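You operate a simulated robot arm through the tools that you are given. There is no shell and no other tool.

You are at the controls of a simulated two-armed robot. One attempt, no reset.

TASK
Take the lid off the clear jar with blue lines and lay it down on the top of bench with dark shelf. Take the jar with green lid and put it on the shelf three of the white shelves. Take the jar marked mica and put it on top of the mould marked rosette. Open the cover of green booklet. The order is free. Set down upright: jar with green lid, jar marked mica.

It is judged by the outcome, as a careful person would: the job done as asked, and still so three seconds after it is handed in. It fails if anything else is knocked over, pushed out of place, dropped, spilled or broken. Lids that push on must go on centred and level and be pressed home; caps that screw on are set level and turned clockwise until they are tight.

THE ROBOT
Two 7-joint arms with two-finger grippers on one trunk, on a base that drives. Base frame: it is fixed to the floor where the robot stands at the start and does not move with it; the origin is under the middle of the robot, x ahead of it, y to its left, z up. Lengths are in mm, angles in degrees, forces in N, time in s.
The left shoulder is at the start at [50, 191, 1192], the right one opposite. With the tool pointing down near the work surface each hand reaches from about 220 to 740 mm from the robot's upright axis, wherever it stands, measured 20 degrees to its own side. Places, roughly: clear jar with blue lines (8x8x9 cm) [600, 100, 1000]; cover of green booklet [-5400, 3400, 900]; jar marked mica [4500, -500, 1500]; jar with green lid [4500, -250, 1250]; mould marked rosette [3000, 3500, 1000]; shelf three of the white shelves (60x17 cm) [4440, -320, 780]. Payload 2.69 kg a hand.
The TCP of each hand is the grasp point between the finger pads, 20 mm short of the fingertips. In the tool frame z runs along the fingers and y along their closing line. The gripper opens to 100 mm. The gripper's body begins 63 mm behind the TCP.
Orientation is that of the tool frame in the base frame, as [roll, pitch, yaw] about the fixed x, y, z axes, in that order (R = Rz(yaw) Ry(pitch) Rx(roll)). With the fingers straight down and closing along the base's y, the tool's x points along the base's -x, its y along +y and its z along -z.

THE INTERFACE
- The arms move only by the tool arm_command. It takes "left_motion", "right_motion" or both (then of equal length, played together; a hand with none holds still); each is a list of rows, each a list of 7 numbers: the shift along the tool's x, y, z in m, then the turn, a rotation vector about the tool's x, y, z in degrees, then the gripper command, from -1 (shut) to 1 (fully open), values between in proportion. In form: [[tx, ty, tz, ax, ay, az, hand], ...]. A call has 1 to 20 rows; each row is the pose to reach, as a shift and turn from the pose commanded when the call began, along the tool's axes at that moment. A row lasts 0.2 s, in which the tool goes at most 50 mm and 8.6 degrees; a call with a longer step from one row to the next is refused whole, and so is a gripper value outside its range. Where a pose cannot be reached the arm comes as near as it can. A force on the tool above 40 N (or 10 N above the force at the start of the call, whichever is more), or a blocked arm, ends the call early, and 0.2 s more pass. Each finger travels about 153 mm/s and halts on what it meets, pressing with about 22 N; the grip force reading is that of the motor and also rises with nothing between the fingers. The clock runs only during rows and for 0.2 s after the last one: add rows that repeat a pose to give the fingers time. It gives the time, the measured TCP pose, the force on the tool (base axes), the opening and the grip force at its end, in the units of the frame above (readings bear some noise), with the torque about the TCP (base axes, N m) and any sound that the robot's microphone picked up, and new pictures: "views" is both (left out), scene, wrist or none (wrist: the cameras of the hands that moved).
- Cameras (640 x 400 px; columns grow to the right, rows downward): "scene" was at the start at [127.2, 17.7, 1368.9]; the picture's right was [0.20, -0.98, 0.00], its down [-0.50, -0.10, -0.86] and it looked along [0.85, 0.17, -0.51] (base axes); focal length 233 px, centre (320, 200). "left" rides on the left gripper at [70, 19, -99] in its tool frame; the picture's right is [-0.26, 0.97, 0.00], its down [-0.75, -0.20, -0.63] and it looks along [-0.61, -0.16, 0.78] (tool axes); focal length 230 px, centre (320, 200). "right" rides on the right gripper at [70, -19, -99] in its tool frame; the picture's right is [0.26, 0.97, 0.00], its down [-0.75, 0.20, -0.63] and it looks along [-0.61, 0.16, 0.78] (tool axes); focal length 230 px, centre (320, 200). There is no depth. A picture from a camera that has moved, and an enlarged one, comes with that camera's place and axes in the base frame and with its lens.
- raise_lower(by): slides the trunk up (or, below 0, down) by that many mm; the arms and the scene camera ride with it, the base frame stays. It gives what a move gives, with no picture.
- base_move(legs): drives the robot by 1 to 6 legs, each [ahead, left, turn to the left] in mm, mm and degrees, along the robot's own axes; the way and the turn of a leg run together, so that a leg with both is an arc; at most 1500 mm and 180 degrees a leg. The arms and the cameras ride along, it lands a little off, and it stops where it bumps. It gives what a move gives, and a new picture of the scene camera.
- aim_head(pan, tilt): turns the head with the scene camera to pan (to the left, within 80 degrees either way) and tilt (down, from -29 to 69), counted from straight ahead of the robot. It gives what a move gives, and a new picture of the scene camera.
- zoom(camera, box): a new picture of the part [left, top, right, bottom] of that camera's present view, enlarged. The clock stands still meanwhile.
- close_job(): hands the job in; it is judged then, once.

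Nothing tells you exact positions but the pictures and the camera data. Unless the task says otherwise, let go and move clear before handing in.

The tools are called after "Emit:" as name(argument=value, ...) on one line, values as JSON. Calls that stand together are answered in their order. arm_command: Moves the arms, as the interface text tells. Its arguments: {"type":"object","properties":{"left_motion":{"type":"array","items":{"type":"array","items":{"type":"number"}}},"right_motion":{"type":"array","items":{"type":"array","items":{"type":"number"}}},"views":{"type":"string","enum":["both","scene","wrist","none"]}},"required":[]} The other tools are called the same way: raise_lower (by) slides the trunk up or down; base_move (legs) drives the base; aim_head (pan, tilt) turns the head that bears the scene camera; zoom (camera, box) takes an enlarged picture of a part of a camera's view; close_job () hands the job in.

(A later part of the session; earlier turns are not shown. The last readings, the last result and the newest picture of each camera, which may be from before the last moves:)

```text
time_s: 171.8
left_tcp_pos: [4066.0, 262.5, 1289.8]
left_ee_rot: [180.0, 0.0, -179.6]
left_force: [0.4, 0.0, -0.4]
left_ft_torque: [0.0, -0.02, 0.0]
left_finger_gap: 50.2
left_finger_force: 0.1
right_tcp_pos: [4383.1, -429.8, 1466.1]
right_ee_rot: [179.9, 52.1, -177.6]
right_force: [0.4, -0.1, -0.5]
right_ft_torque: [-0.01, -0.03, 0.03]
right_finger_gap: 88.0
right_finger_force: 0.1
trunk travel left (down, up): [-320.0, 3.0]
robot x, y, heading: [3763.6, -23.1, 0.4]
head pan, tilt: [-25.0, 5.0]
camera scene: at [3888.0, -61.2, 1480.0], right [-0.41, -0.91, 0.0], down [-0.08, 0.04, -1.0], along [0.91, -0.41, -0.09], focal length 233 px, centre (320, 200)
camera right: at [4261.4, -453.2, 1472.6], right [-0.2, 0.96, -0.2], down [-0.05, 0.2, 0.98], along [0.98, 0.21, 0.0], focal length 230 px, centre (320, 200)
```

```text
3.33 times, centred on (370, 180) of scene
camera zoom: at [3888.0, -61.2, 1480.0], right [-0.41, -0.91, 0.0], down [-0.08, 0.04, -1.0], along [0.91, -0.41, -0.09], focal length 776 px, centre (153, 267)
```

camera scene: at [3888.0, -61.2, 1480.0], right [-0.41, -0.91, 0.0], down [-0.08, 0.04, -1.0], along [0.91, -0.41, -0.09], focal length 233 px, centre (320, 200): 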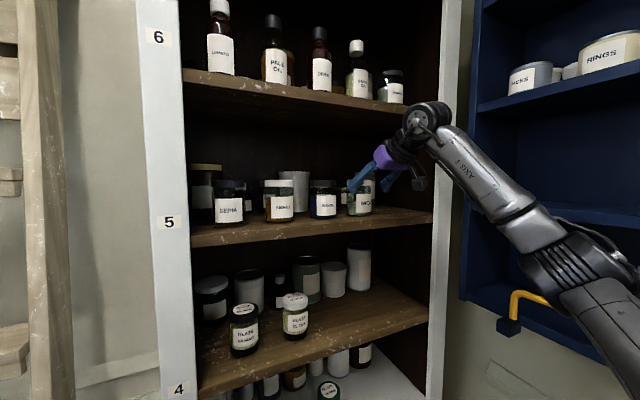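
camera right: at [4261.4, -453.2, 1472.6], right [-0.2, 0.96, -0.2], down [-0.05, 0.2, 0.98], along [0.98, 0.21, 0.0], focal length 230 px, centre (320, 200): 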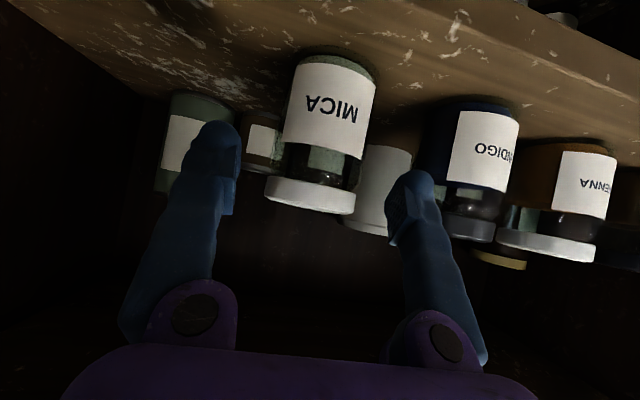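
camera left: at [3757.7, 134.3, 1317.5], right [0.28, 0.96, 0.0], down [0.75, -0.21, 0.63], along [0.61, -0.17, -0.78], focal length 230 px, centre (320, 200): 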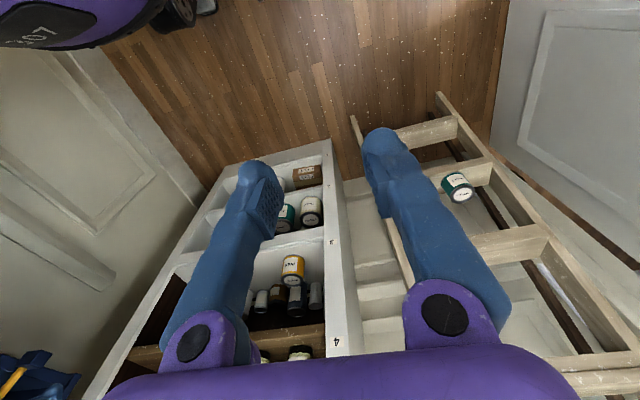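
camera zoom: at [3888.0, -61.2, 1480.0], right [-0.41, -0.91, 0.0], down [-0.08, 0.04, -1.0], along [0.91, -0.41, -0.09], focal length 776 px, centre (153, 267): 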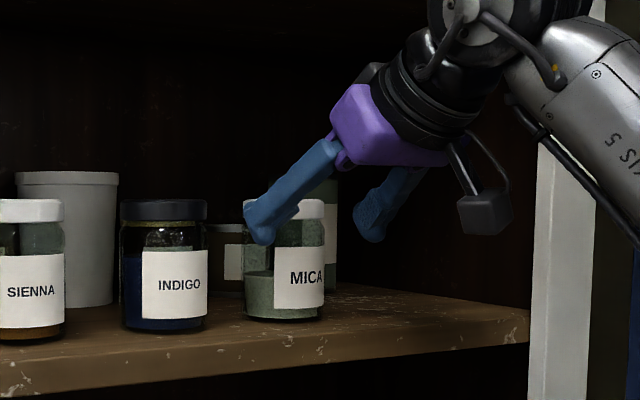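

Emit:
arm_command(right_motion=[[0, 0.0005, 0.015, 0, 0, 0, 0.76], [0, 0.001, 0.03, 0, 0, 0, 0.76], [0, 0.001, 0.043, 0, 0, 0, 0.76], [0, 0.001, 0.053, 0, 0, 0, 0.76], [0, 0.001, 0.053, 0, 0, 0, 0.76]])

Emit:
zoom(camera="scene", box=[280, 120, 460, 240])

```text
time_s: 173.0
left_tcp_pos: [4066.3, 262.1, 1288.7]
left_ee_rot: [180.0, 0.0, -179.6]
left_force: [-0.5, -0.2, 0.8]
left_ft_torque: [-0.04, -0.05, 0.0]
left_finger_gap: 49.9
left_finger_force: 0.0
right_tcp_pos: [4424.9, -427.7, 1435.2]
right_ee_rot: [179.9, 52.2, -177.5]
right_force: [0.1, 0.1, -0.2]
right_ft_torque: [0.01, 0.04, 0.0]
right_finger_gap: 87.8
right_finger_force: 0.1
trunk travel left (down, up): [-320.0, 3.0]
robot x, y, heading: [3767.4, -26.5, 0.3]
head pan, tilt: [-25.0, 5.0]
camera scene: at [3888.1, -61.2, 1480.0], right [-0.41, -0.91, 0.0], down [-0.08, 0.04, -1.0], along [0.91, -0.41, -0.09], focal length 233 px, centre (320, 200)
camera right: at [4303.7, -451.3, 1440.1], right [-0.2, 0.96, -0.2], down [-0.05, 0.2, 0.98], along [0.98, 0.21, 0.0], focal length 230 px, centre (320, 200)
```

scene: 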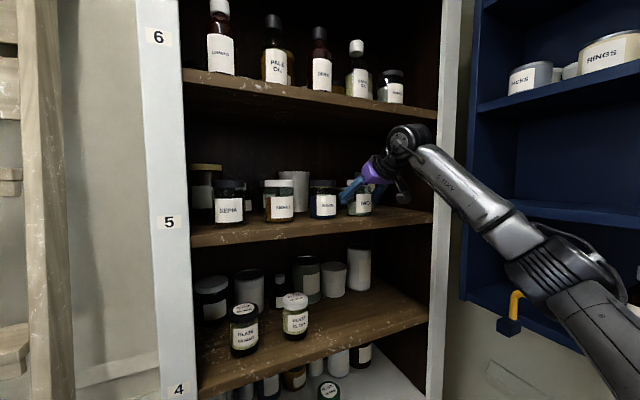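
right: 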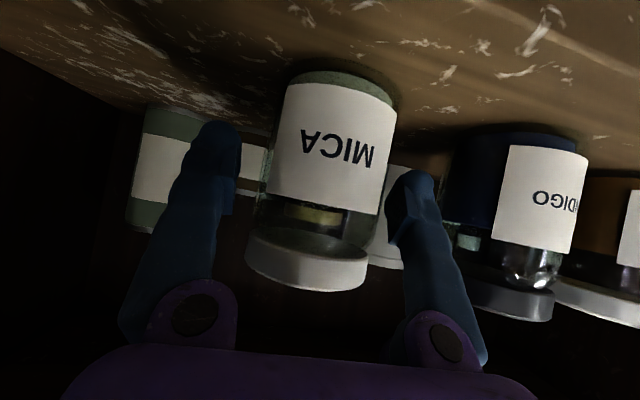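

```text
3.33 times, centred on (370, 180) of scene
camera zoom: at [3888.1, -61.2, 1480.0], right [-0.41, -0.91, 0.0], down [-0.08, 0.04, -1.0], along [0.91, -0.41, -0.09], focal length 776 px, centre (153, 267)
```

zoom: 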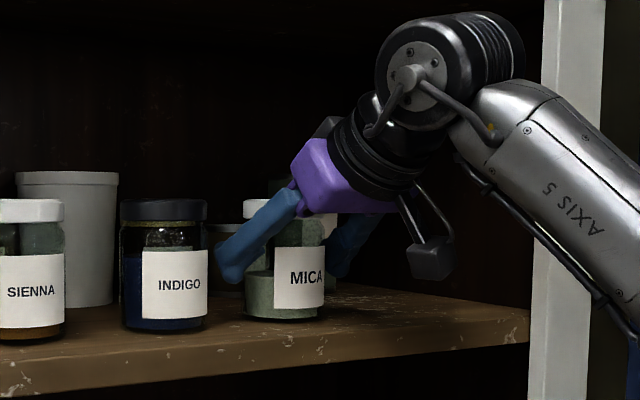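

MICA sits centred between the fingers. Closing, then lifting slightly.

Emit:
arm_command(right_motion=[[0, 0, 0, 0, 0, 0, 0.5], [0, 0, 0, 0, 0, 0, 0.2], [0, 0, 0, 0, 0, 0, -0.3], [0, 0, 0, 0, 0, 0, -1], [0, 0, 0, 0, 0, 0, -1], [-0.0031, 0, -0.0025, 0, 0, 0, -1], [-0.0079, 0, -0.0061, 0, 0, 0, -1], [-0.0126, 0, -0.0098, 0, 0, 0, -1], [-0.0158, 0, -0.0123, 0, 0, 0, -1], [-0.0158, 0, -0.0123, 0, 0, 0, -1]])

Emit:
zoom(camera="scene", box=[280, 120, 460, 240])

```text
time_s: 175.2
left_tcp_pos: [4066.7, 262.3, 1288.2]
left_ee_rot: [-179.9, 0.0, -179.6]
left_force: [-0.2, -0.2, 0.5]
left_ft_torque: [-0.01, 0.01, 0.01]
left_finger_gap: 50.0
left_finger_force: 0.0
right_tcp_pos: [4426.0, -426.9, 1453.6]
right_ee_rot: [179.8, 52.1, -177.5]
right_force: [-0.2, 0.1, -4.4]
right_ft_torque: [0.0, 0.0, 0.03]
right_finger_gap: 67.0
right_finger_force: 21.7
trunk travel left (down, up): [-320.0, 3.0]
robot x, y, heading: [3769.0, -23.1, 0.8]
head pan, tilt: [-25.0, 5.0]
camera scene: at [3888.8, -61.5, 1479.9], right [-0.41, -0.91, 0.0], down [-0.08, 0.04, -1.0], along [0.91, -0.41, -0.09], focal length 233 px, centre (320, 200)
camera right: at [4304.1, -451.2, 1458.9], right [-0.2, 0.96, -0.2], down [-0.04, 0.2, 0.98], along [0.98, 0.21, 0.0], focal length 230 px, centre (320, 200)
```

scene: 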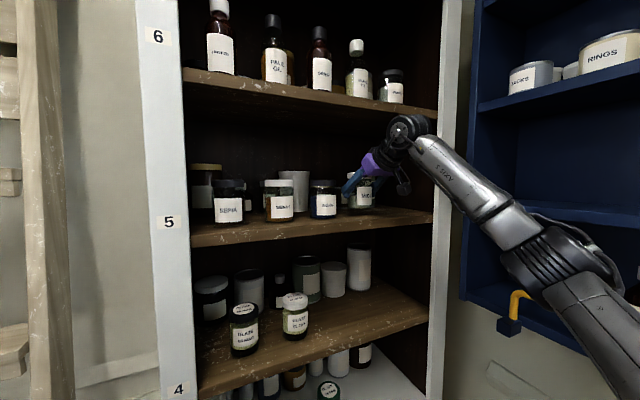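
right: 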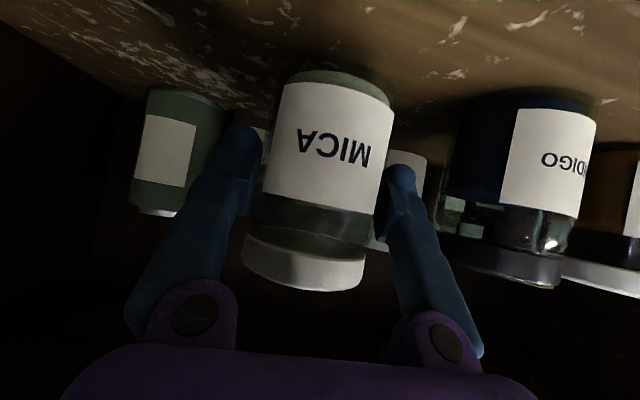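

```text
3.33 times, centred on (370, 180) of scene
camera zoom: at [3888.8, -61.5, 1479.9], right [-0.41, -0.91, 0.0], down [-0.08, 0.04, -1.0], along [0.91, -0.41, -0.09], focal length 776 px, centre (153, 267)
```

zoom: 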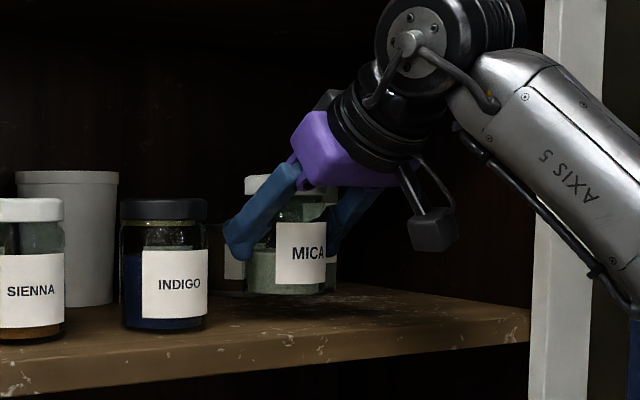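

MICA is lifted (4.4 N, gap 67 mm). Before backing the base out, I'll check the right elbow's side clearance.

Emit:
aim_head(pan=-70, tilt=25)

```text
time_s: 176.4
left_tcp_pos: [4066.5, 260.3, 1289.3]
left_ee_rot: [180.0, 0.0, -179.6]
left_force: [0.4, -0.1, 0.4]
left_ft_torque: [0.0, -0.01, 0.0]
left_finger_gap: 49.9
left_finger_force: 0.0
right_tcp_pos: [4425.6, -427.7, 1453.2]
right_ee_rot: [179.8, 52.1, -177.6]
right_force: [0.4, -1.1, -4.3]
right_ft_torque: [0.01, 0.04, 0.03]
right_finger_gap: 66.9
right_finger_force: 22.0
trunk travel left (down, up): [-320.0, 3.0]
robot x, y, heading: [3765.4, -23.5, 0.4]
head pan, tilt: [-70.0, 25.0]
camera scene: at [3837.6, -109.7, 1447.5], right [-0.94, -0.35, 0.0], down [-0.15, 0.4, -0.91], along [0.32, -0.85, -0.42], focal length 233 px, centre (320, 200)
```

scene: 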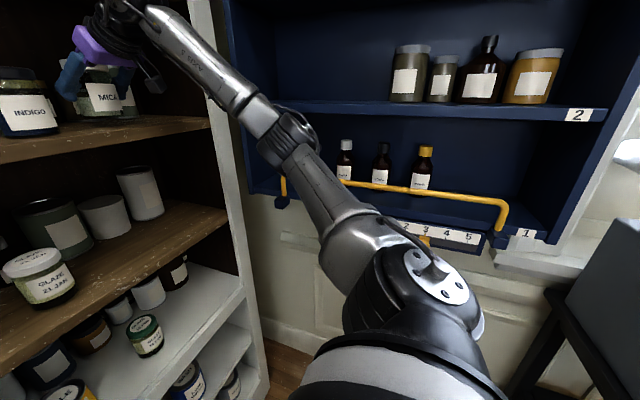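

Clearance is fine. I'll drive straight back to draw MICA out of the shelf.

Emit:
base_move(legs=[[-150, 0, 0]])

Emit:
base_move(legs=[[-200, 0, 0]])

Emit:
aim_head(pan=-10, tilt=15)

```text
time_s: 177.7
left_tcp_pos: [3919.7, 259.7, 1288.9]
left_ee_rot: [180.0, 0.0, -180.0]
left_force: [-0.3, -0.8, -0.2]
left_ft_torque: [-0.01, -0.04, 0.03]
left_finger_gap: 49.9
left_finger_force: 0.2
right_tcp_pos: [4274.6, -432.0, 1452.9]
right_ee_rot: [180.0, 52.1, -177.9]
right_force: [-0.4, 1.3, -3.9]
right_ft_torque: [-0.02, -0.03, -0.03]
right_finger_gap: 67.1
right_finger_force: 22.1
trunk travel left (down, up): [-320.0, 3.0]
robot x, y, heading: [3617.6, -28.5, -0.1]
head pan, tilt: [-70.0, 25.0]
camera scene: at [3688.1, -111.2, 1447.5], right [-0.94, -0.34, 0.0], down [-0.15, 0.4, -0.91], along [0.31, -0.85, -0.42], focal length 233 px, centre (320, 200)
```

scene: 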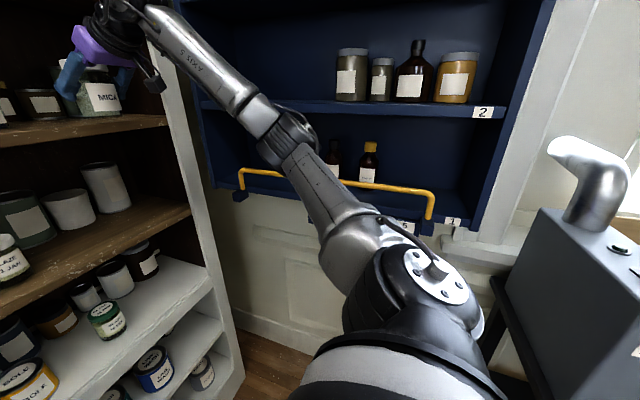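

```text
time_s: 179.3
left_tcp_pos: [3720.3, 258.0, 1289.1]
left_ee_rot: [-179.9, 0.1, 179.7]
left_force: [-0.1, 0.4, -0.2]
left_ft_torque: [-0.01, 0.02, -0.06]
left_finger_gap: 50.0
left_finger_force: 0.1
right_tcp_pos: [4071.6, -435.9, 1452.6]
right_ee_rot: [179.8, 52.0, -178.3]
right_force: [0.0, 0.2, -3.2]
right_ft_torque: [0.0, 0.01, -0.04]
right_finger_gap: 66.8
right_finger_force: 22.3
trunk travel left (down, up): [-320.0, 3.0]
robot x, y, heading: [3414.0, -25.2, -0.1]
head pan, tilt: [-70.0, 25.0]
camera scene: at [3487.1, -111.5, 1447.5], right [-0.94, -0.34, 0.0], down [-0.14, 0.4, -0.91], along [0.31, -0.85, -0.42], focal length 233 px, centre (320, 200)
```

scene: 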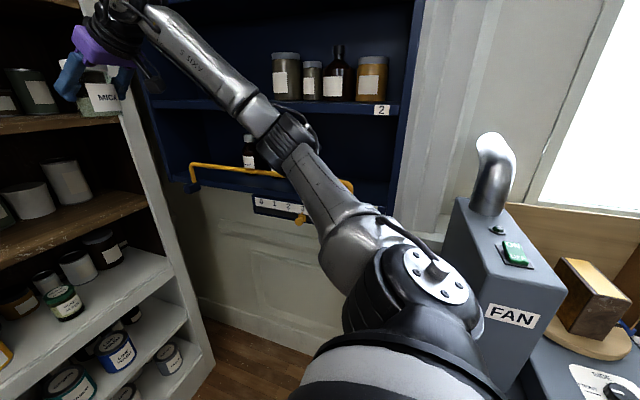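

```text
time_s: 180.6
left_tcp_pos: [3720.9, 256.8, 1288.5]
left_ee_rot: [180.0, 0.0, 179.6]
left_force: [0.3, 0.1, 0.8]
left_ft_torque: [0.0, 0.01, 0.01]
left_finger_gap: 50.1
left_finger_force: 0.0
right_tcp_pos: [4072.1, -435.7, 1452.0]
right_ee_rot: [179.8, 51.9, -178.3]
right_force: [-0.7, 0.0, -3.7]
right_ft_torque: [0.01, 0.02, -0.04]
right_finger_gap: 67.4
right_finger_force: 21.9
trunk travel left (down, up): [-320.0, 3.0]
robot x, y, heading: [3414.5, -23.0, -0.3]
head pan, tilt: [-10.0, 15.0]
camera scene: at [3548.0, -41.4, 1463.7], right [-0.18, -0.98, 0.0], down [-0.26, 0.05, -0.97], along [0.95, -0.17, -0.26], focal length 233 px, centre (320, 200)
```

scene: 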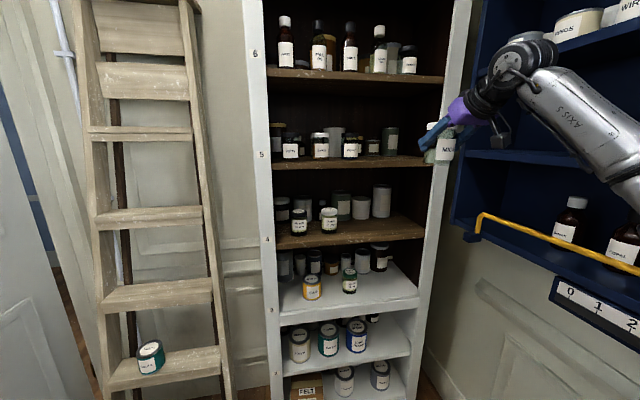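

MICA is clear of the shelf. I'll tuck the hand in somewhat (left and back) before turning, keeping the jar upright.

Emit:
arm_command(right_motion=[[-0.0005, 0.03, 0.0007, 0, 0, 0, -1], [-0.0011, 0.06, 0.0014, 0, 0, 0, -1], [-0.0016, 0.09, 0.0021, 0, 0, 0, -1], [-0.0022, 0.12, 0.0028, 0, 0, 0, -1], [-0.0027, 0.15, 0.0035, 0, 0, 0, -1], [0.0158, 0.1509, -0.0201, 0, 0, 0, -1], [0.0343, 0.1518, -0.0437, 0, 0, 0, -1], [0.0527, 0.1527, -0.0674, 0, 0, 0, -1], [0.0712, 0.1536, -0.091, 0, 0, 0, -1], [0.0897, 0.1544, -0.1146, 0, 0, 0, -1], [0.0897, 0.1544, -0.1146, 0, 0, 0, -1]])

```text
time_s: 183.0
left_tcp_pos: [3721.4, 257.1, 1288.1]
left_ee_rot: [179.9, -0.1, 179.7]
left_force: [1.0, -0.6, 0.1]
left_ft_torque: [0.04, 0.02, -0.02]
left_finger_gap: 50.2
left_finger_force: 0.1
right_tcp_pos: [3920.8, -284.7, 1453.1]
right_ee_rot: [179.9, 52.0, -178.3]
right_force: [0.7, 0.0, -3.8]
right_ft_torque: [-0.01, 0.04, 0.01]
right_finger_gap: 67.3
right_finger_force: 21.6
trunk travel left (down, up): [-320.0, 3.0]
robot x, y, heading: [3414.7, -25.7, -0.2]
head pan, tilt: [-10.0, 15.0]
camera scene: at [3548.4, -41.2, 1463.7], right [-0.18, -0.98, 0.0], down [-0.26, 0.05, -0.97], along [0.95, -0.17, -0.26], focal length 233 px, centre (320, 200)
camera right: at [3798.3, -307.8, 1458.3], right [-0.19, 0.96, -0.2], down [-0.04, 0.2, 0.98], along [0.98, 0.19, 0.0], focal length 230 px, centre (320, 200)
```

scene: 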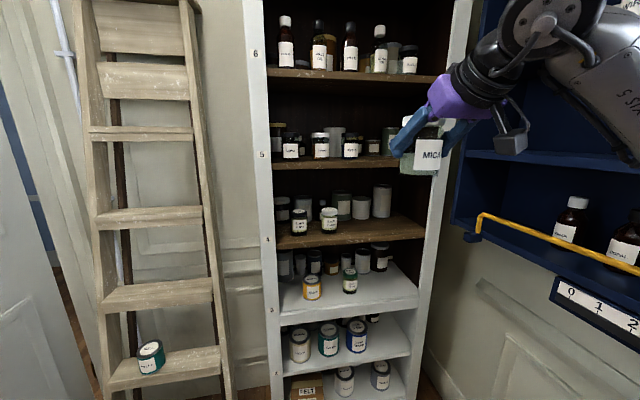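
right: 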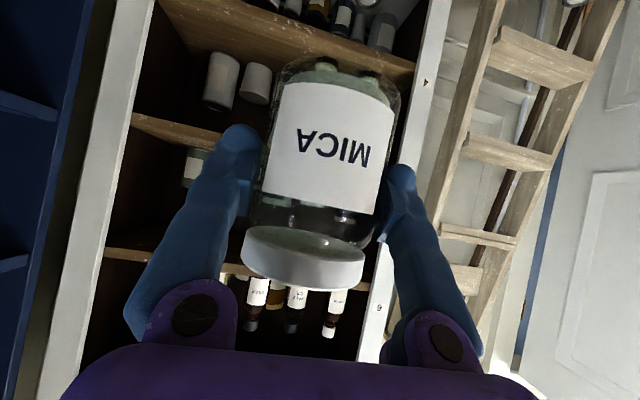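

Jar upright and secure; shelves look undisturbed. Now I'll turn left to face +y and shift over to pass between the bench and the door.

Emit:
base_move(legs=[[0, 0, 90.3]])

Emit:
aim_head(pan=0, tilt=20)

```text
time_s: 187.2
left_tcp_pos: [3146.7, 289.3, 1288.0]
left_ee_rot: [180.0, 0.1, -92.5]
left_force: [0.8, 0.0, 0.6]
left_ft_torque: [-0.01, 0.02, -0.01]
left_finger_gap: 49.9
left_finger_force: 0.0
right_tcp_pos: [3696.4, 468.6, 1452.9]
right_ee_rot: [179.8, 52.0, -90.6]
right_force: [-0.5, 0.5, -4.0]
right_ft_torque: [0.0, 0.0, 0.01]
right_finger_gap: 66.9
right_finger_force: 22.0
trunk travel left (down, up): [-320.0, 3.0]
robot x, y, heading: [3415.4, -23.5, 87.4]
head pan, tilt: [-10.0, 15.0]
camera scene: at [3437.4, 107.2, 1463.7], right [0.98, -0.21, 0.0], down [-0.06, -0.25, -0.97], along [0.21, 0.94, -0.26], focal length 233 px, centre (320, 200)
```

scene: 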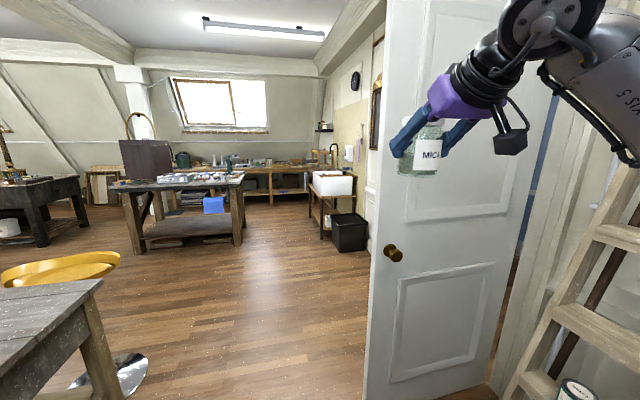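

```text
time_s: 187.9
left_tcp_pos: [3148.2, 290.2, 1288.7]
left_ee_rot: [-180.0, 0.0, -92.6]
left_force: [-0.2, -0.4, 0.2]
left_ft_torque: [0.0, -0.02, -0.01]
left_finger_gap: 49.9
left_finger_force: 0.1
right_tcp_pos: [3695.6, 468.7, 1453.0]
right_ee_rot: [179.9, 52.0, -90.5]
right_force: [-0.3, 0.3, -3.1]
right_ft_torque: [0.0, -0.02, -0.01]
right_finger_gap: 66.5
right_finger_force: 22.2
trunk travel left (down, up): [-320.0, 3.0]
robot x, y, heading: [3417.0, -25.5, 87.8]
head pan, tilt: [0.0, 20.0]
camera scene: at [3421.4, 108.9, 1455.6], right [1.0, -0.04, 0.0], down [-0.01, -0.34, -0.94], along [0.04, 0.94, -0.34], focal length 233 px, centre (320, 200)
```

scene: 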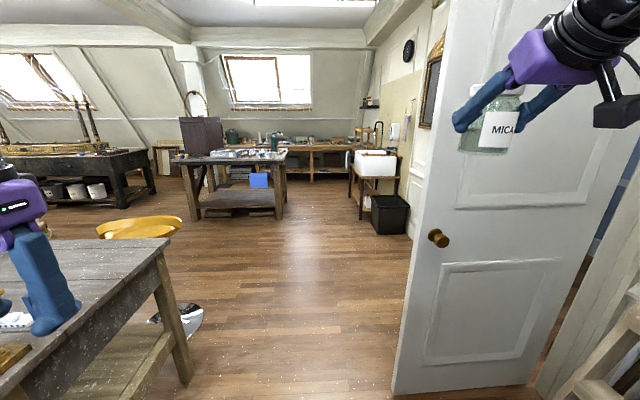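

The door edge is at about (3860, 960) as before. I'll sidestep left 190 mm, straighten, and drive up through the gap.

Emit:
base_move(legs=[[0, 185, 2.3]])

Emit:
base_move(legs=[[700, 0, 0]])

```text
time_s: 190.1
left_tcp_pos: [2954.3, 283.5, 1288.7]
left_ee_rot: [-179.9, 0.0, -90.1]
left_force: [-0.4, -0.2, 0.3]
left_ft_torque: [0.02, -0.01, 0.01]
left_finger_gap: 50.0
left_finger_force: 0.2
right_tcp_pos: [3497.0, 483.4, 1452.2]
right_ee_rot: [179.8, 52.0, -88.2]
right_force: [-0.2, -0.6, -4.3]
right_ft_torque: [-0.04, 0.02, 0.01]
right_finger_gap: 67.1
right_finger_force: 22.1
trunk travel left (down, up): [-320.0, 3.0]
robot x, y, heading: [3233.6, -24.9, 90.0]
head pan, tilt: [0.0, 20.0]
camera scene: at [3235.9, 112.9, 1455.6], right [1.0, 0.0, 0.0], down [0.0, -0.34, -0.94], along [0.0, 0.94, -0.34], focal length 233 px, centre (320, 200)
```

scene: 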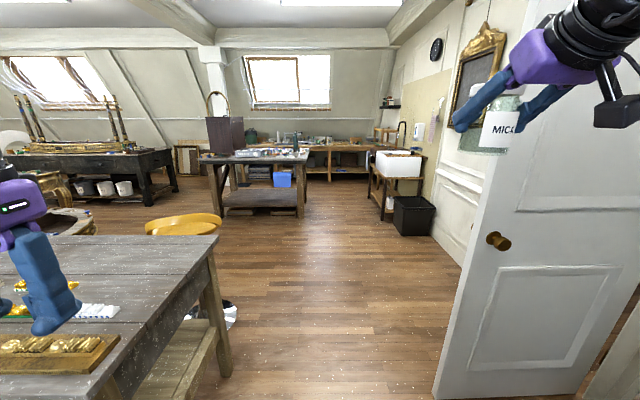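

```text
time_s: 194.0
left_tcp_pos: [2949.7, 985.1, 1288.3]
left_ee_rot: [-180.0, 0.0, -89.7]
left_force: [-0.4, 0.6, 0.1]
left_ft_torque: [-0.04, 0.0, 0.0]
left_finger_gap: 50.2
left_finger_force: 0.0
right_tcp_pos: [3489.7, 1189.7, 1452.1]
right_ee_rot: [179.8, 52.0, -87.7]
right_force: [0.7, 0.7, -3.0]
right_ft_torque: [-0.03, 0.02, 0.0]
right_finger_gap: 66.9
right_finger_force: 22.3
trunk travel left (down, up): [-320.0, 3.0]
robot x, y, heading: [3235.8, 680.2, 90.5]
head pan, tilt: [0.0, 20.0]
camera scene: at [3232.5, 817.3, 1455.6], right [1.0, 0.01, 0.0], down [0.0, -0.34, -0.94], along [-0.01, 0.94, -0.34], focal length 233 px, centre (320, 200)
```

scene: 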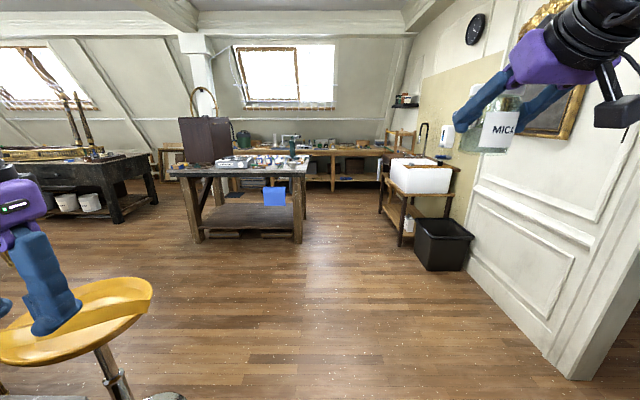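

Emit:
base_move(legs=[[800, 0, 0]])

Emit:
zoom(camera="scene", box=[130, 80, 450, 280])

```text
time_s: 198.2
left_tcp_pos: [2930.9, 1767.2, 1290.0]
left_ee_rot: [-180.0, 0.0, -88.6]
left_force: [-0.7, -0.4, 0.3]
left_ft_torque: [0.0, 0.0, 0.05]
left_finger_gap: 49.7
left_finger_force: 0.2
right_tcp_pos: [3468.1, 1982.9, 1452.3]
right_ee_rot: [179.9, 52.0, -86.6]
right_force: [0.5, 0.9, -4.8]
right_ft_torque: [-0.04, -0.02, -0.02]
right_finger_gap: 67.2
right_finger_force: 22.1
trunk travel left (down, up): [-320.0, 3.0]
robot x, y, heading: [3222.6, 1469.8, 91.5]
head pan, tilt: [0.0, 20.0]
camera scene: at [3217.0, 1605.5, 1455.6], right [1.0, 0.03, 0.0], down [0.01, -0.34, -0.94], along [-0.02, 0.94, -0.34], focal length 233 px, centre (320, 200)
```

scene: 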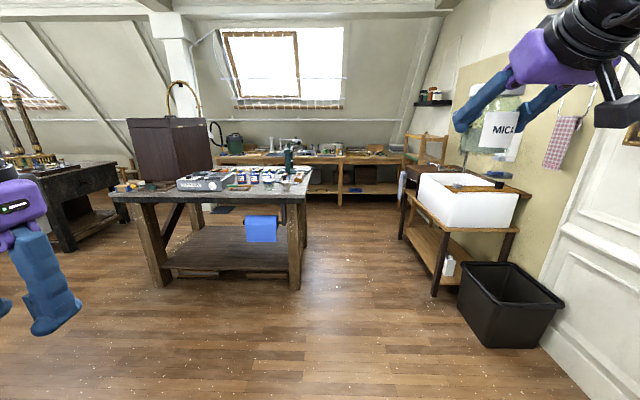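

```text
2.00 times, centred on (290, 180) of scene
camera zoom: at [3217.0, 1605.5, 1455.6], right [1.0, 0.03, 0.0], down [0.01, -0.34, -0.94], along [-0.02, 0.94, -0.34], focal length 466 px, centre (380, 240)
```

zoom: 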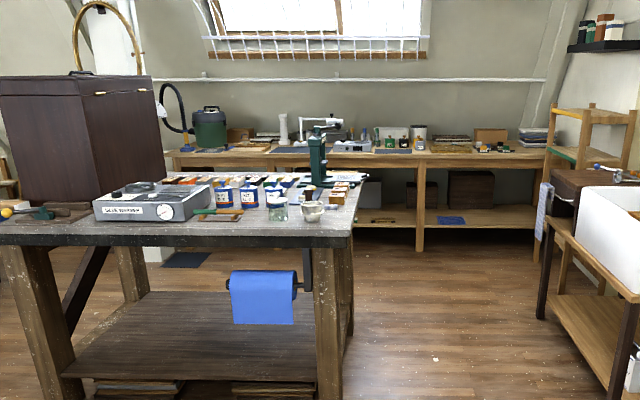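

The table with the moulds is ahead-left: its right end near x 3075, front edge y≈3280, top z≈900. I'll drive up toward it to read the mould labels.

Emit:
base_move(legs=[[1150, 0, -1.5]])

Emit:
aim_head(pan=15, tilt=35)

Emit:
zoom(camera="scene", box=[100, 60, 420, 260])

```text
time_s: 204.1
left_tcp_pos: [2949.8, 2933.0, 1288.6]
left_ee_rot: [180.0, 0.0, -91.6]
left_force: [0.2, -0.2, 0.6]
left_ft_torque: [-0.04, 0.01, 0.01]
left_finger_gap: 50.2
left_finger_force: 0.0
right_tcp_pos: [3494.7, 3118.4, 1451.5]
right_ee_rot: [179.9, 52.0, -89.7]
right_force: [0.0, 0.1, -3.8]
right_ft_torque: [-0.05, -0.01, -0.01]
right_finger_gap: 66.8
right_finger_force: 22.3
trunk travel left (down, up): [-320.0, 3.0]
robot x, y, heading: [3222.8, 2624.4, 88.3]
head pan, tilt: [0.0, 20.0]
camera scene: at [3225.3, 2755.9, 1455.6], right [1.0, -0.03, 0.0], down [-0.01, -0.34, -0.94], along [0.03, 0.94, -0.34], focal length 233 px, centre (320, 200)
```

scene: 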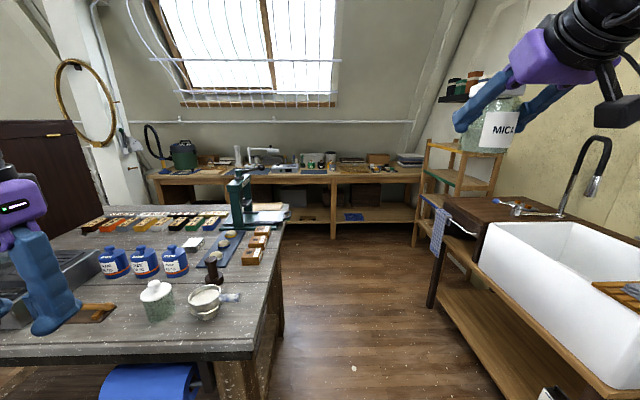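

```text
time_s: 204.8
left_tcp_pos: [2947.4, 2931.8, 1288.5]
left_ee_rot: [180.0, -0.1, -91.7]
left_force: [-0.3, 0.9, 0.0]
left_ft_torque: [-0.02, -0.03, 0.02]
left_finger_gap: 50.0
left_finger_force: 0.0
right_tcp_pos: [3495.4, 3118.7, 1452.5]
right_ee_rot: [179.9, 52.0, -89.7]
right_force: [-0.2, 0.6, -3.8]
right_ft_torque: [-0.02, 0.03, 0.01]
right_finger_gap: 66.9
right_finger_force: 22.3
trunk travel left (down, up): [-320.0, 3.0]
robot x, y, heading: [3221.1, 2622.8, 88.3]
head pan, tilt: [15.0, 35.0]
camera scene: at [3202.4, 2748.3, 1431.8], right [0.97, 0.23, 0.0], down [0.13, -0.56, -0.82], along [-0.19, 0.8, -0.57], focal length 233 px, centre (320, 200)
```

scene: 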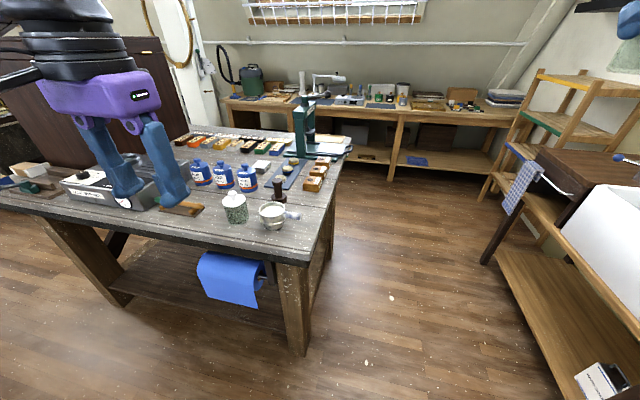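

```text
2.00 times, centred on (260, 160) of scene
camera zoom: at [3202.4, 2748.3, 1431.8], right [0.97, 0.23, 0.0], down [0.13, -0.56, -0.82], along [-0.19, 0.8, -0.57], focal length 466 px, centre (440, 280)
```

zoom: 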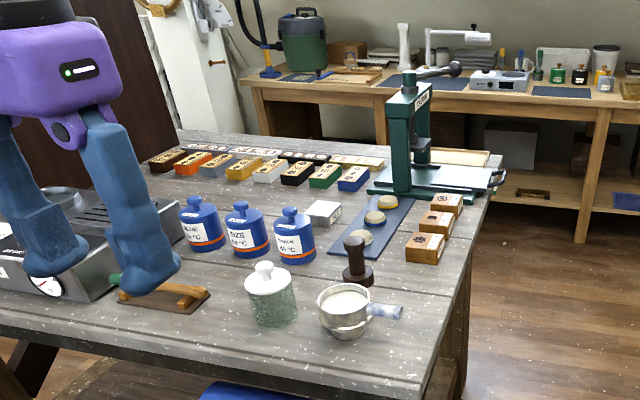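

Three small wooden mould blocks lie near the table's right edge. I'll zoom in on their labels.

Emit:
zoom(camera="scene", box=[290, 145, 350, 200])

Emit:
zoom(camera="scene", box=[170, 120, 300, 200])

```text
7.27 times, centred on (320, 172) of scene
camera zoom: at [3202.4, 2748.3, 1431.8], right [0.97, 0.23, 0.0], down [0.13, -0.56, -0.82], along [-0.19, 0.8, -0.57], focal length 1694 px, centre (320, 400)
```

zoom: 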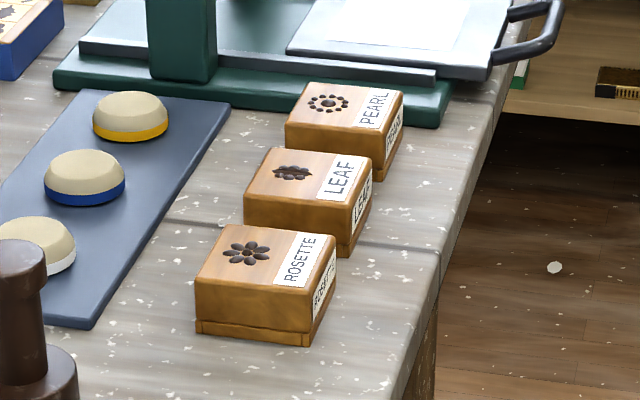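

```text
4.92 times, centred on (235, 160) of scene
camera zoom: at [3202.4, 2748.3, 1431.8], right [0.97, 0.23, 0.0], down [0.13, -0.56, -0.82], along [-0.19, 0.8, -0.57], focal length 1147 px, centre (738, 397)
```

zoom: 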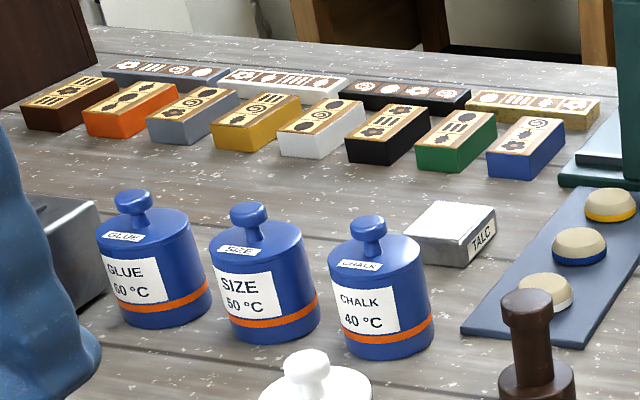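

ROSETTE is the nearest block: its top is roughly x 2943–3009, y 3537–3604, z≈935. I'll position the base in front of it at about (2800, 2850).

Emit:
base_move(legs=[[0, 410, 1.7], [215, 0, 0]])

Emit:
raise_lower(by=-200)

Emit:
aim_head(pan=-10, tilt=40)

Emit:
zoom(camera="right", box=[0, 0, 640, 400])

```text
time_s: 210.2
left_tcp_pos: [2532.5, 3144.4, 1289.0]
left_ee_rot: [180.0, 0.0, -90.0]
left_force: [0.2, 0.4, -0.1]
left_ft_torque: [0.01, 0.01, -0.02]
left_finger_gap: 49.8
left_finger_force: 0.2
right_tcp_pos: [3075.1, 3344.1, 1453.1]
right_ee_rot: [179.9, 51.9, -87.9]
right_force: [-0.8, -0.4, -3.6]
right_ft_torque: [-0.04, -0.01, -0.06]
right_finger_gap: 66.9
right_finger_force: 22.2
trunk travel left (down, up): [-320.0, 3.0]
robot x, y, heading: [2816.5, 2841.8, 90.3]
head pan, tilt: [15.0, 35.0]
camera scene: at [2792.1, 2966.9, 1431.8], right [0.97, 0.26, 0.0], down [0.15, -0.55, -0.82], along [-0.21, 0.79, -0.57], focal length 233 px, centre (320, 200)
```

scene: 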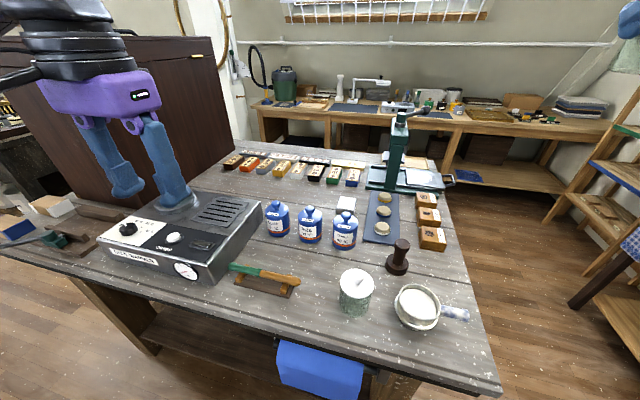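

```text
time_s: 212.4
left_tcp_pos: [2533.6, 3143.7, 1089.0]
left_ee_rot: [-180.0, 0.0, -90.0]
left_force: [-0.4, 0.2, 0.8]
left_ft_torque: [-0.02, 0.02, 0.01]
left_finger_gap: 50.1
left_finger_force: 0.0
right_tcp_pos: [3074.7, 3346.1, 1252.1]
right_ee_rot: [179.9, 52.0, -87.9]
right_force: [0.5, 0.1, -4.2]
right_ft_torque: [-0.01, -0.01, -0.03]
right_finger_gap: 66.8
right_finger_force: 22.2
trunk travel left (down, up): [-120.0, 203.0]
robot x, y, heading: [2820.6, 2841.2, 90.2]
head pan, tilt: [15.0, 35.0]
```

```text
time_s: 213.3
left_tcp_pos: [2533.3, 3144.3, 1088.4]
left_ee_rot: [-180.0, 0.0, -90.1]
left_force: [0.4, 0.8, 0.2]
left_ft_torque: [-0.02, 0.01, 0.02]
left_finger_gap: 50.0
left_finger_force: 0.0
right_tcp_pos: [3074.9, 3346.0, 1254.3]
right_ee_rot: [179.8, 52.0, -87.8]
right_force: [-0.5, -0.1, -4.4]
right_ft_torque: [-0.06, -0.01, 0.0]
right_finger_gap: 66.8
right_finger_force: 21.7
trunk travel left (down, up): [-120.0, 203.0]
robot x, y, heading: [2815.3, 2840.4, 90.0]
head pan, tilt: [-10.0, 40.0]
camera scene: at [2829.6, 2965.4, 1224.2], right [0.99, -0.17, 0.0], down [-0.11, -0.63, -0.77], along [0.13, 0.75, -0.64], focal length 233 px, centre (320, 200)
```

scene: 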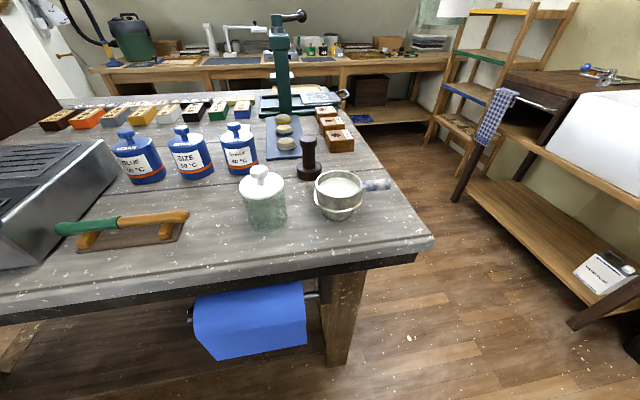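

```text
1.00 times, centred on (320, 200) of right (not enlarged: the box is as wide or as high as the picture)
camera zoom: at [3096.2, 3225.5, 1258.5], right [-0.96, -0.2, -0.2], down [-0.2, -0.04, 0.98], along [-0.2, 0.98, 0.0], focal length 230 px, centre (320, 200)
```

zoom: 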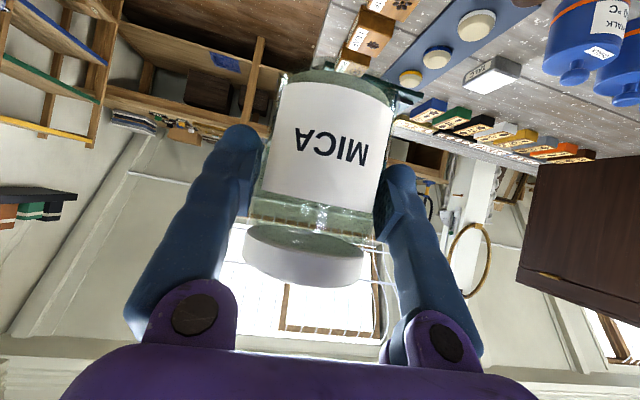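

Emit:
zoom(camera="scene", box=[290, 90, 370, 160])

Emit:
aim_head(pan=-15, tilt=25)

```text
5.71 times, centred on (330, 125) of scene
camera zoom: at [2829.6, 2965.4, 1224.2], right [0.99, -0.17, 0.0], down [-0.11, -0.63, -0.77], along [0.13, 0.75, -0.64], focal length 1331 px, centre (263, 629)
```

zoom: 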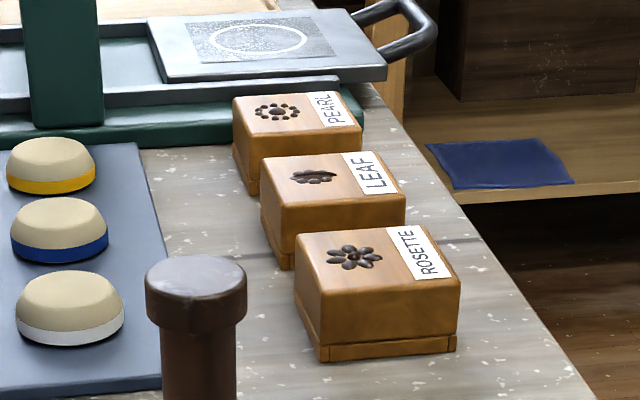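

```text
time_s: 214.0
left_tcp_pos: [2533.1, 3143.0, 1089.8]
left_ee_rot: [-180.0, -0.1, -89.9]
left_force: [0.5, -0.4, -0.2]
left_ft_torque: [-0.01, -0.01, -0.01]
left_finger_gap: 50.1
left_finger_force: 0.0
right_tcp_pos: [3074.9, 3345.4, 1253.4]
right_ee_rot: [179.9, 52.0, -87.9]
right_force: [-0.2, -0.3, -4.3]
right_ft_torque: [-0.04, -0.03, -0.02]
right_finger_gap: 66.6
right_finger_force: 22.5
trunk travel left (down, up): [-120.0, 203.0]
robot x, y, heading: [2812.9, 2841.0, 90.2]
head pan, tilt: [-15.0, 25.0]
camera scene: at [2838.7, 2970.8, 1247.4], right [0.97, -0.26, 0.0], down [-0.11, -0.41, -0.91], along [0.23, 0.88, -0.42], focal length 233 px, centre (320, 200)
```

scene: 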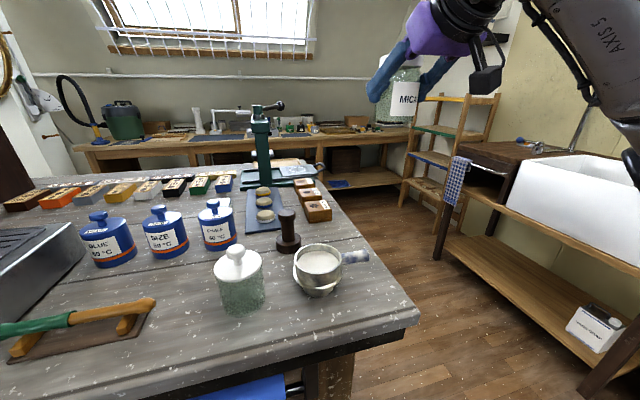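

Re-triangulated with two views: table top z≈920, ROSETTE top z≈955, spanning x 2951–3017, y 3508–3573, centre (2984, 3541). I'll bring the jar to hover above it.

Emit:
arm_command(right_motion=[[-0.0078, 0.0142, 0.0263, 0, 0, 0, -1], [-0.0157, 0.0284, 0.0525, 0, 0, 0, -1], [-0.0235, 0.0427, 0.0788, 0, 0, 0, -1], [-0.0313, 0.0569, 0.1051, 0, 0, 0, -1], [-0.0392, 0.0711, 0.1313, 0, 0, 0, -1], [-0.047, 0.0853, 0.1576, 0, 0, 0, -1], [-0.0318, 0.085, 0.1815, 0, 0, 0, -1], [-0.0166, 0.0847, 0.2054, 0, 0, 0, -1], [-0.0014, 0.0844, 0.2293, 0, 0, 0, -1], [0.0138, 0.084, 0.2532, 0, 0, 0, -1], [0.029, 0.0836, 0.2771, 0, 0, 0, -1], [0.029, 0.0836, 0.2771, 0, 0, 0, -1]])

Emit:
zoom(camera="scene", box=[240, 120, 400, 240])

```text
time_s: 216.6
left_tcp_pos: [2532.8, 3143.1, 1088.1]
left_ee_rot: [180.0, 0.0, -90.0]
left_force: [-0.7, -1.3, 0.3]
left_ft_torque: [-0.01, -0.01, 0.0]
left_finger_gap: 49.8
left_finger_force: 0.0
right_tcp_pos: [2985.0, 3543.0, 1059.4]
right_ee_rot: [179.7, 52.0, -88.0]
right_force: [-0.9, 1.2, -4.1]
right_ft_torque: [-0.05, 0.03, 0.0]
right_finger_gap: 66.5
right_finger_force: 22.2
trunk travel left (down, up): [-120.0, 203.0]
robot x, y, heading: [2817.7, 2841.4, 90.0]
head pan, tilt: [-15.0, 25.0]
camera scene: at [2838.6, 2970.6, 1247.5], right [0.97, -0.26, 0.0], down [-0.11, -0.41, -0.91], along [0.23, 0.88, -0.42], focal length 233 px, centre (320, 200)
camera right: at [3006.0, 3422.7, 1064.6], right [-0.96, -0.19, -0.2], down [-0.2, -0.04, 0.98], along [-0.2, 0.98, 0.0], focal length 230 px, centre (320, 200)
```

scene: 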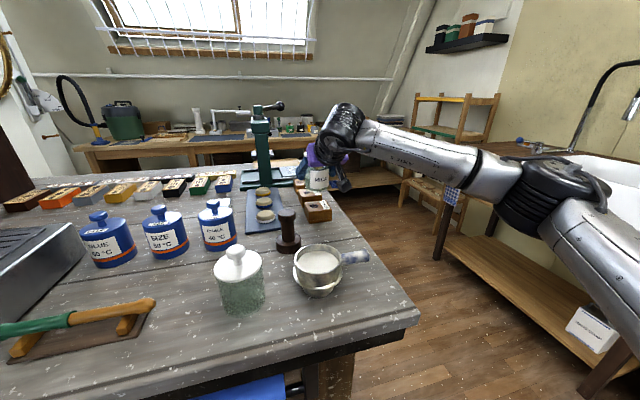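
right: 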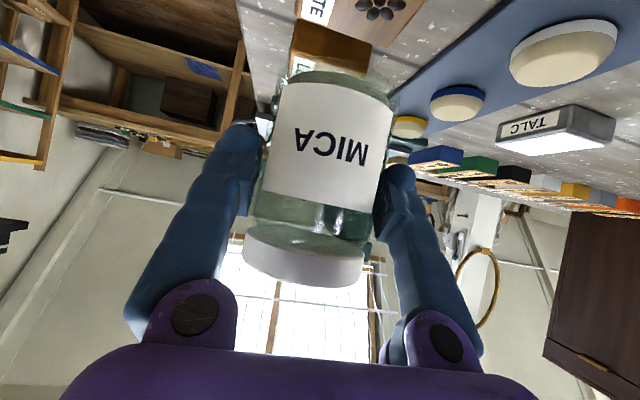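

```text
3.33 times, centred on (320, 180) of scene
camera zoom: at [2838.6, 2970.6, 1247.5], right [0.97, -0.26, 0.0], down [-0.11, -0.41, -0.91], along [0.23, 0.88, -0.42], focal length 776 px, centre (320, 267)
```

zoom: 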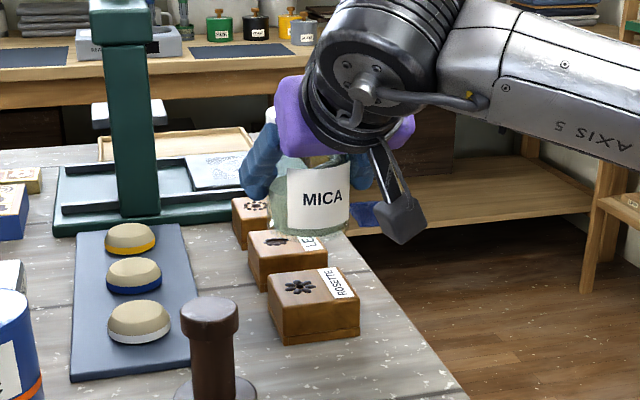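

The jar is aligned above the rosette block in both views. I'll lower 46 mm, then feel for contact in small steps.

Emit:
arm_command(right_motion=[[0.0079, 0.0005, 0.0062, 0, 0, 0, -1], [0.0158, 0.001, 0.0123, 0, 0, 0, -1], [0.0236, 0.001, 0.0185, 0, 0, 0, -1], [0.0315, 0.001, 0.0246, 0, 0, 0, -1], [0.0355, 0.001, 0.0277, 0, 0, 0, -1], [0.0355, 0.001, 0.0277, 0, 0, 0, -1]])

Emit:
zoom(camera="scene", box=[260, 140, 380, 230])

```text
time_s: 218.0
left_tcp_pos: [2533.0, 3143.3, 1088.8]
left_ee_rot: [-179.9, 0.0, -90.1]
left_force: [0.2, -0.6, -0.5]
left_ft_torque: [-0.01, 0.01, -0.03]
left_finger_gap: 49.9
left_finger_force: 0.0
right_tcp_pos: [2981.8, 3542.2, 1013.5]
right_ee_rot: [179.8, 52.1, -87.8]
right_force: [0.1, -0.5, -3.6]
right_ft_torque: [0.0, -0.02, 0.01]
right_finger_gap: 66.8
right_finger_force: 22.4
trunk travel left (down, up): [-120.0, 203.0]
robot x, y, heading: [2817.9, 2840.4, 90.2]
head pan, tilt: [-15.0, 25.0]
camera scene: at [2838.7, 2970.8, 1247.5], right [0.97, -0.26, 0.0], down [-0.11, -0.41, -0.91], along [0.23, 0.88, -0.42], focal length 233 px, centre (320, 200)
camera right: at [3003.6, 3422.9, 1020.1], right [-0.96, -0.2, -0.2], down [-0.2, -0.04, 0.98], along [-0.2, 0.98, 0.0], focal length 230 px, centre (320, 200)
```

scene: 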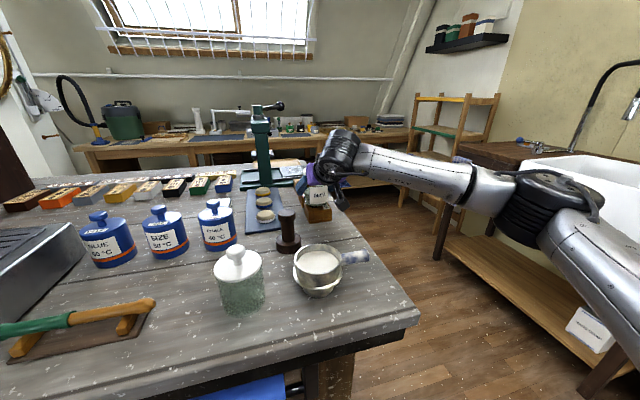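
right: 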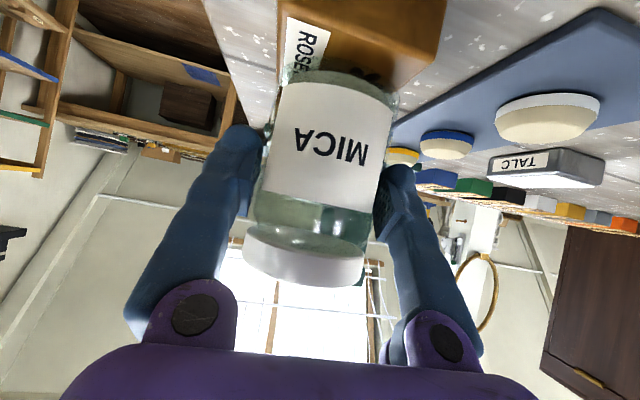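

```text
4.44 times, centred on (320, 185) of scene
camera zoom: at [2838.7, 2970.8, 1247.5], right [0.97, -0.26, 0.0], down [-0.11, -0.41, -0.91], along [0.23, 0.88, -0.42], focal length 1035 px, centre (320, 267)
```

zoom: 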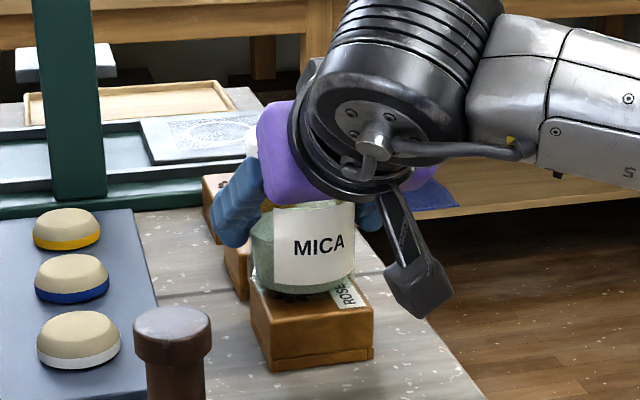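

Emit:
zoom(camera="right", box=[240, 0, 480, 130])

```text
2.67 times, centred on (360, 65) of right
camera zoom: at [3003.6, 3422.9, 1020.1], right [-0.96, -0.2, -0.2], down [-0.2, -0.04, 0.98], along [-0.2, 0.98, 0.0], focal length 614 px, centre (213, 560)
```

zoom: 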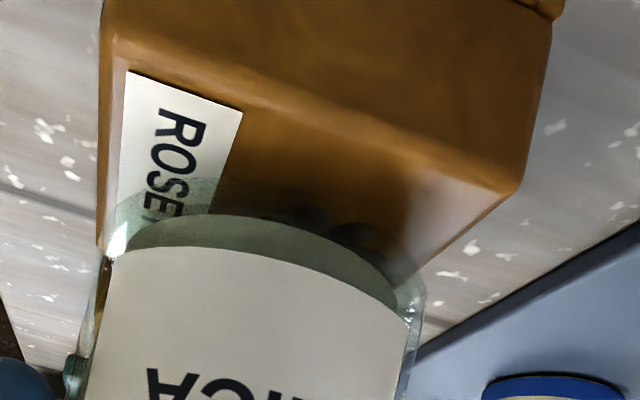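

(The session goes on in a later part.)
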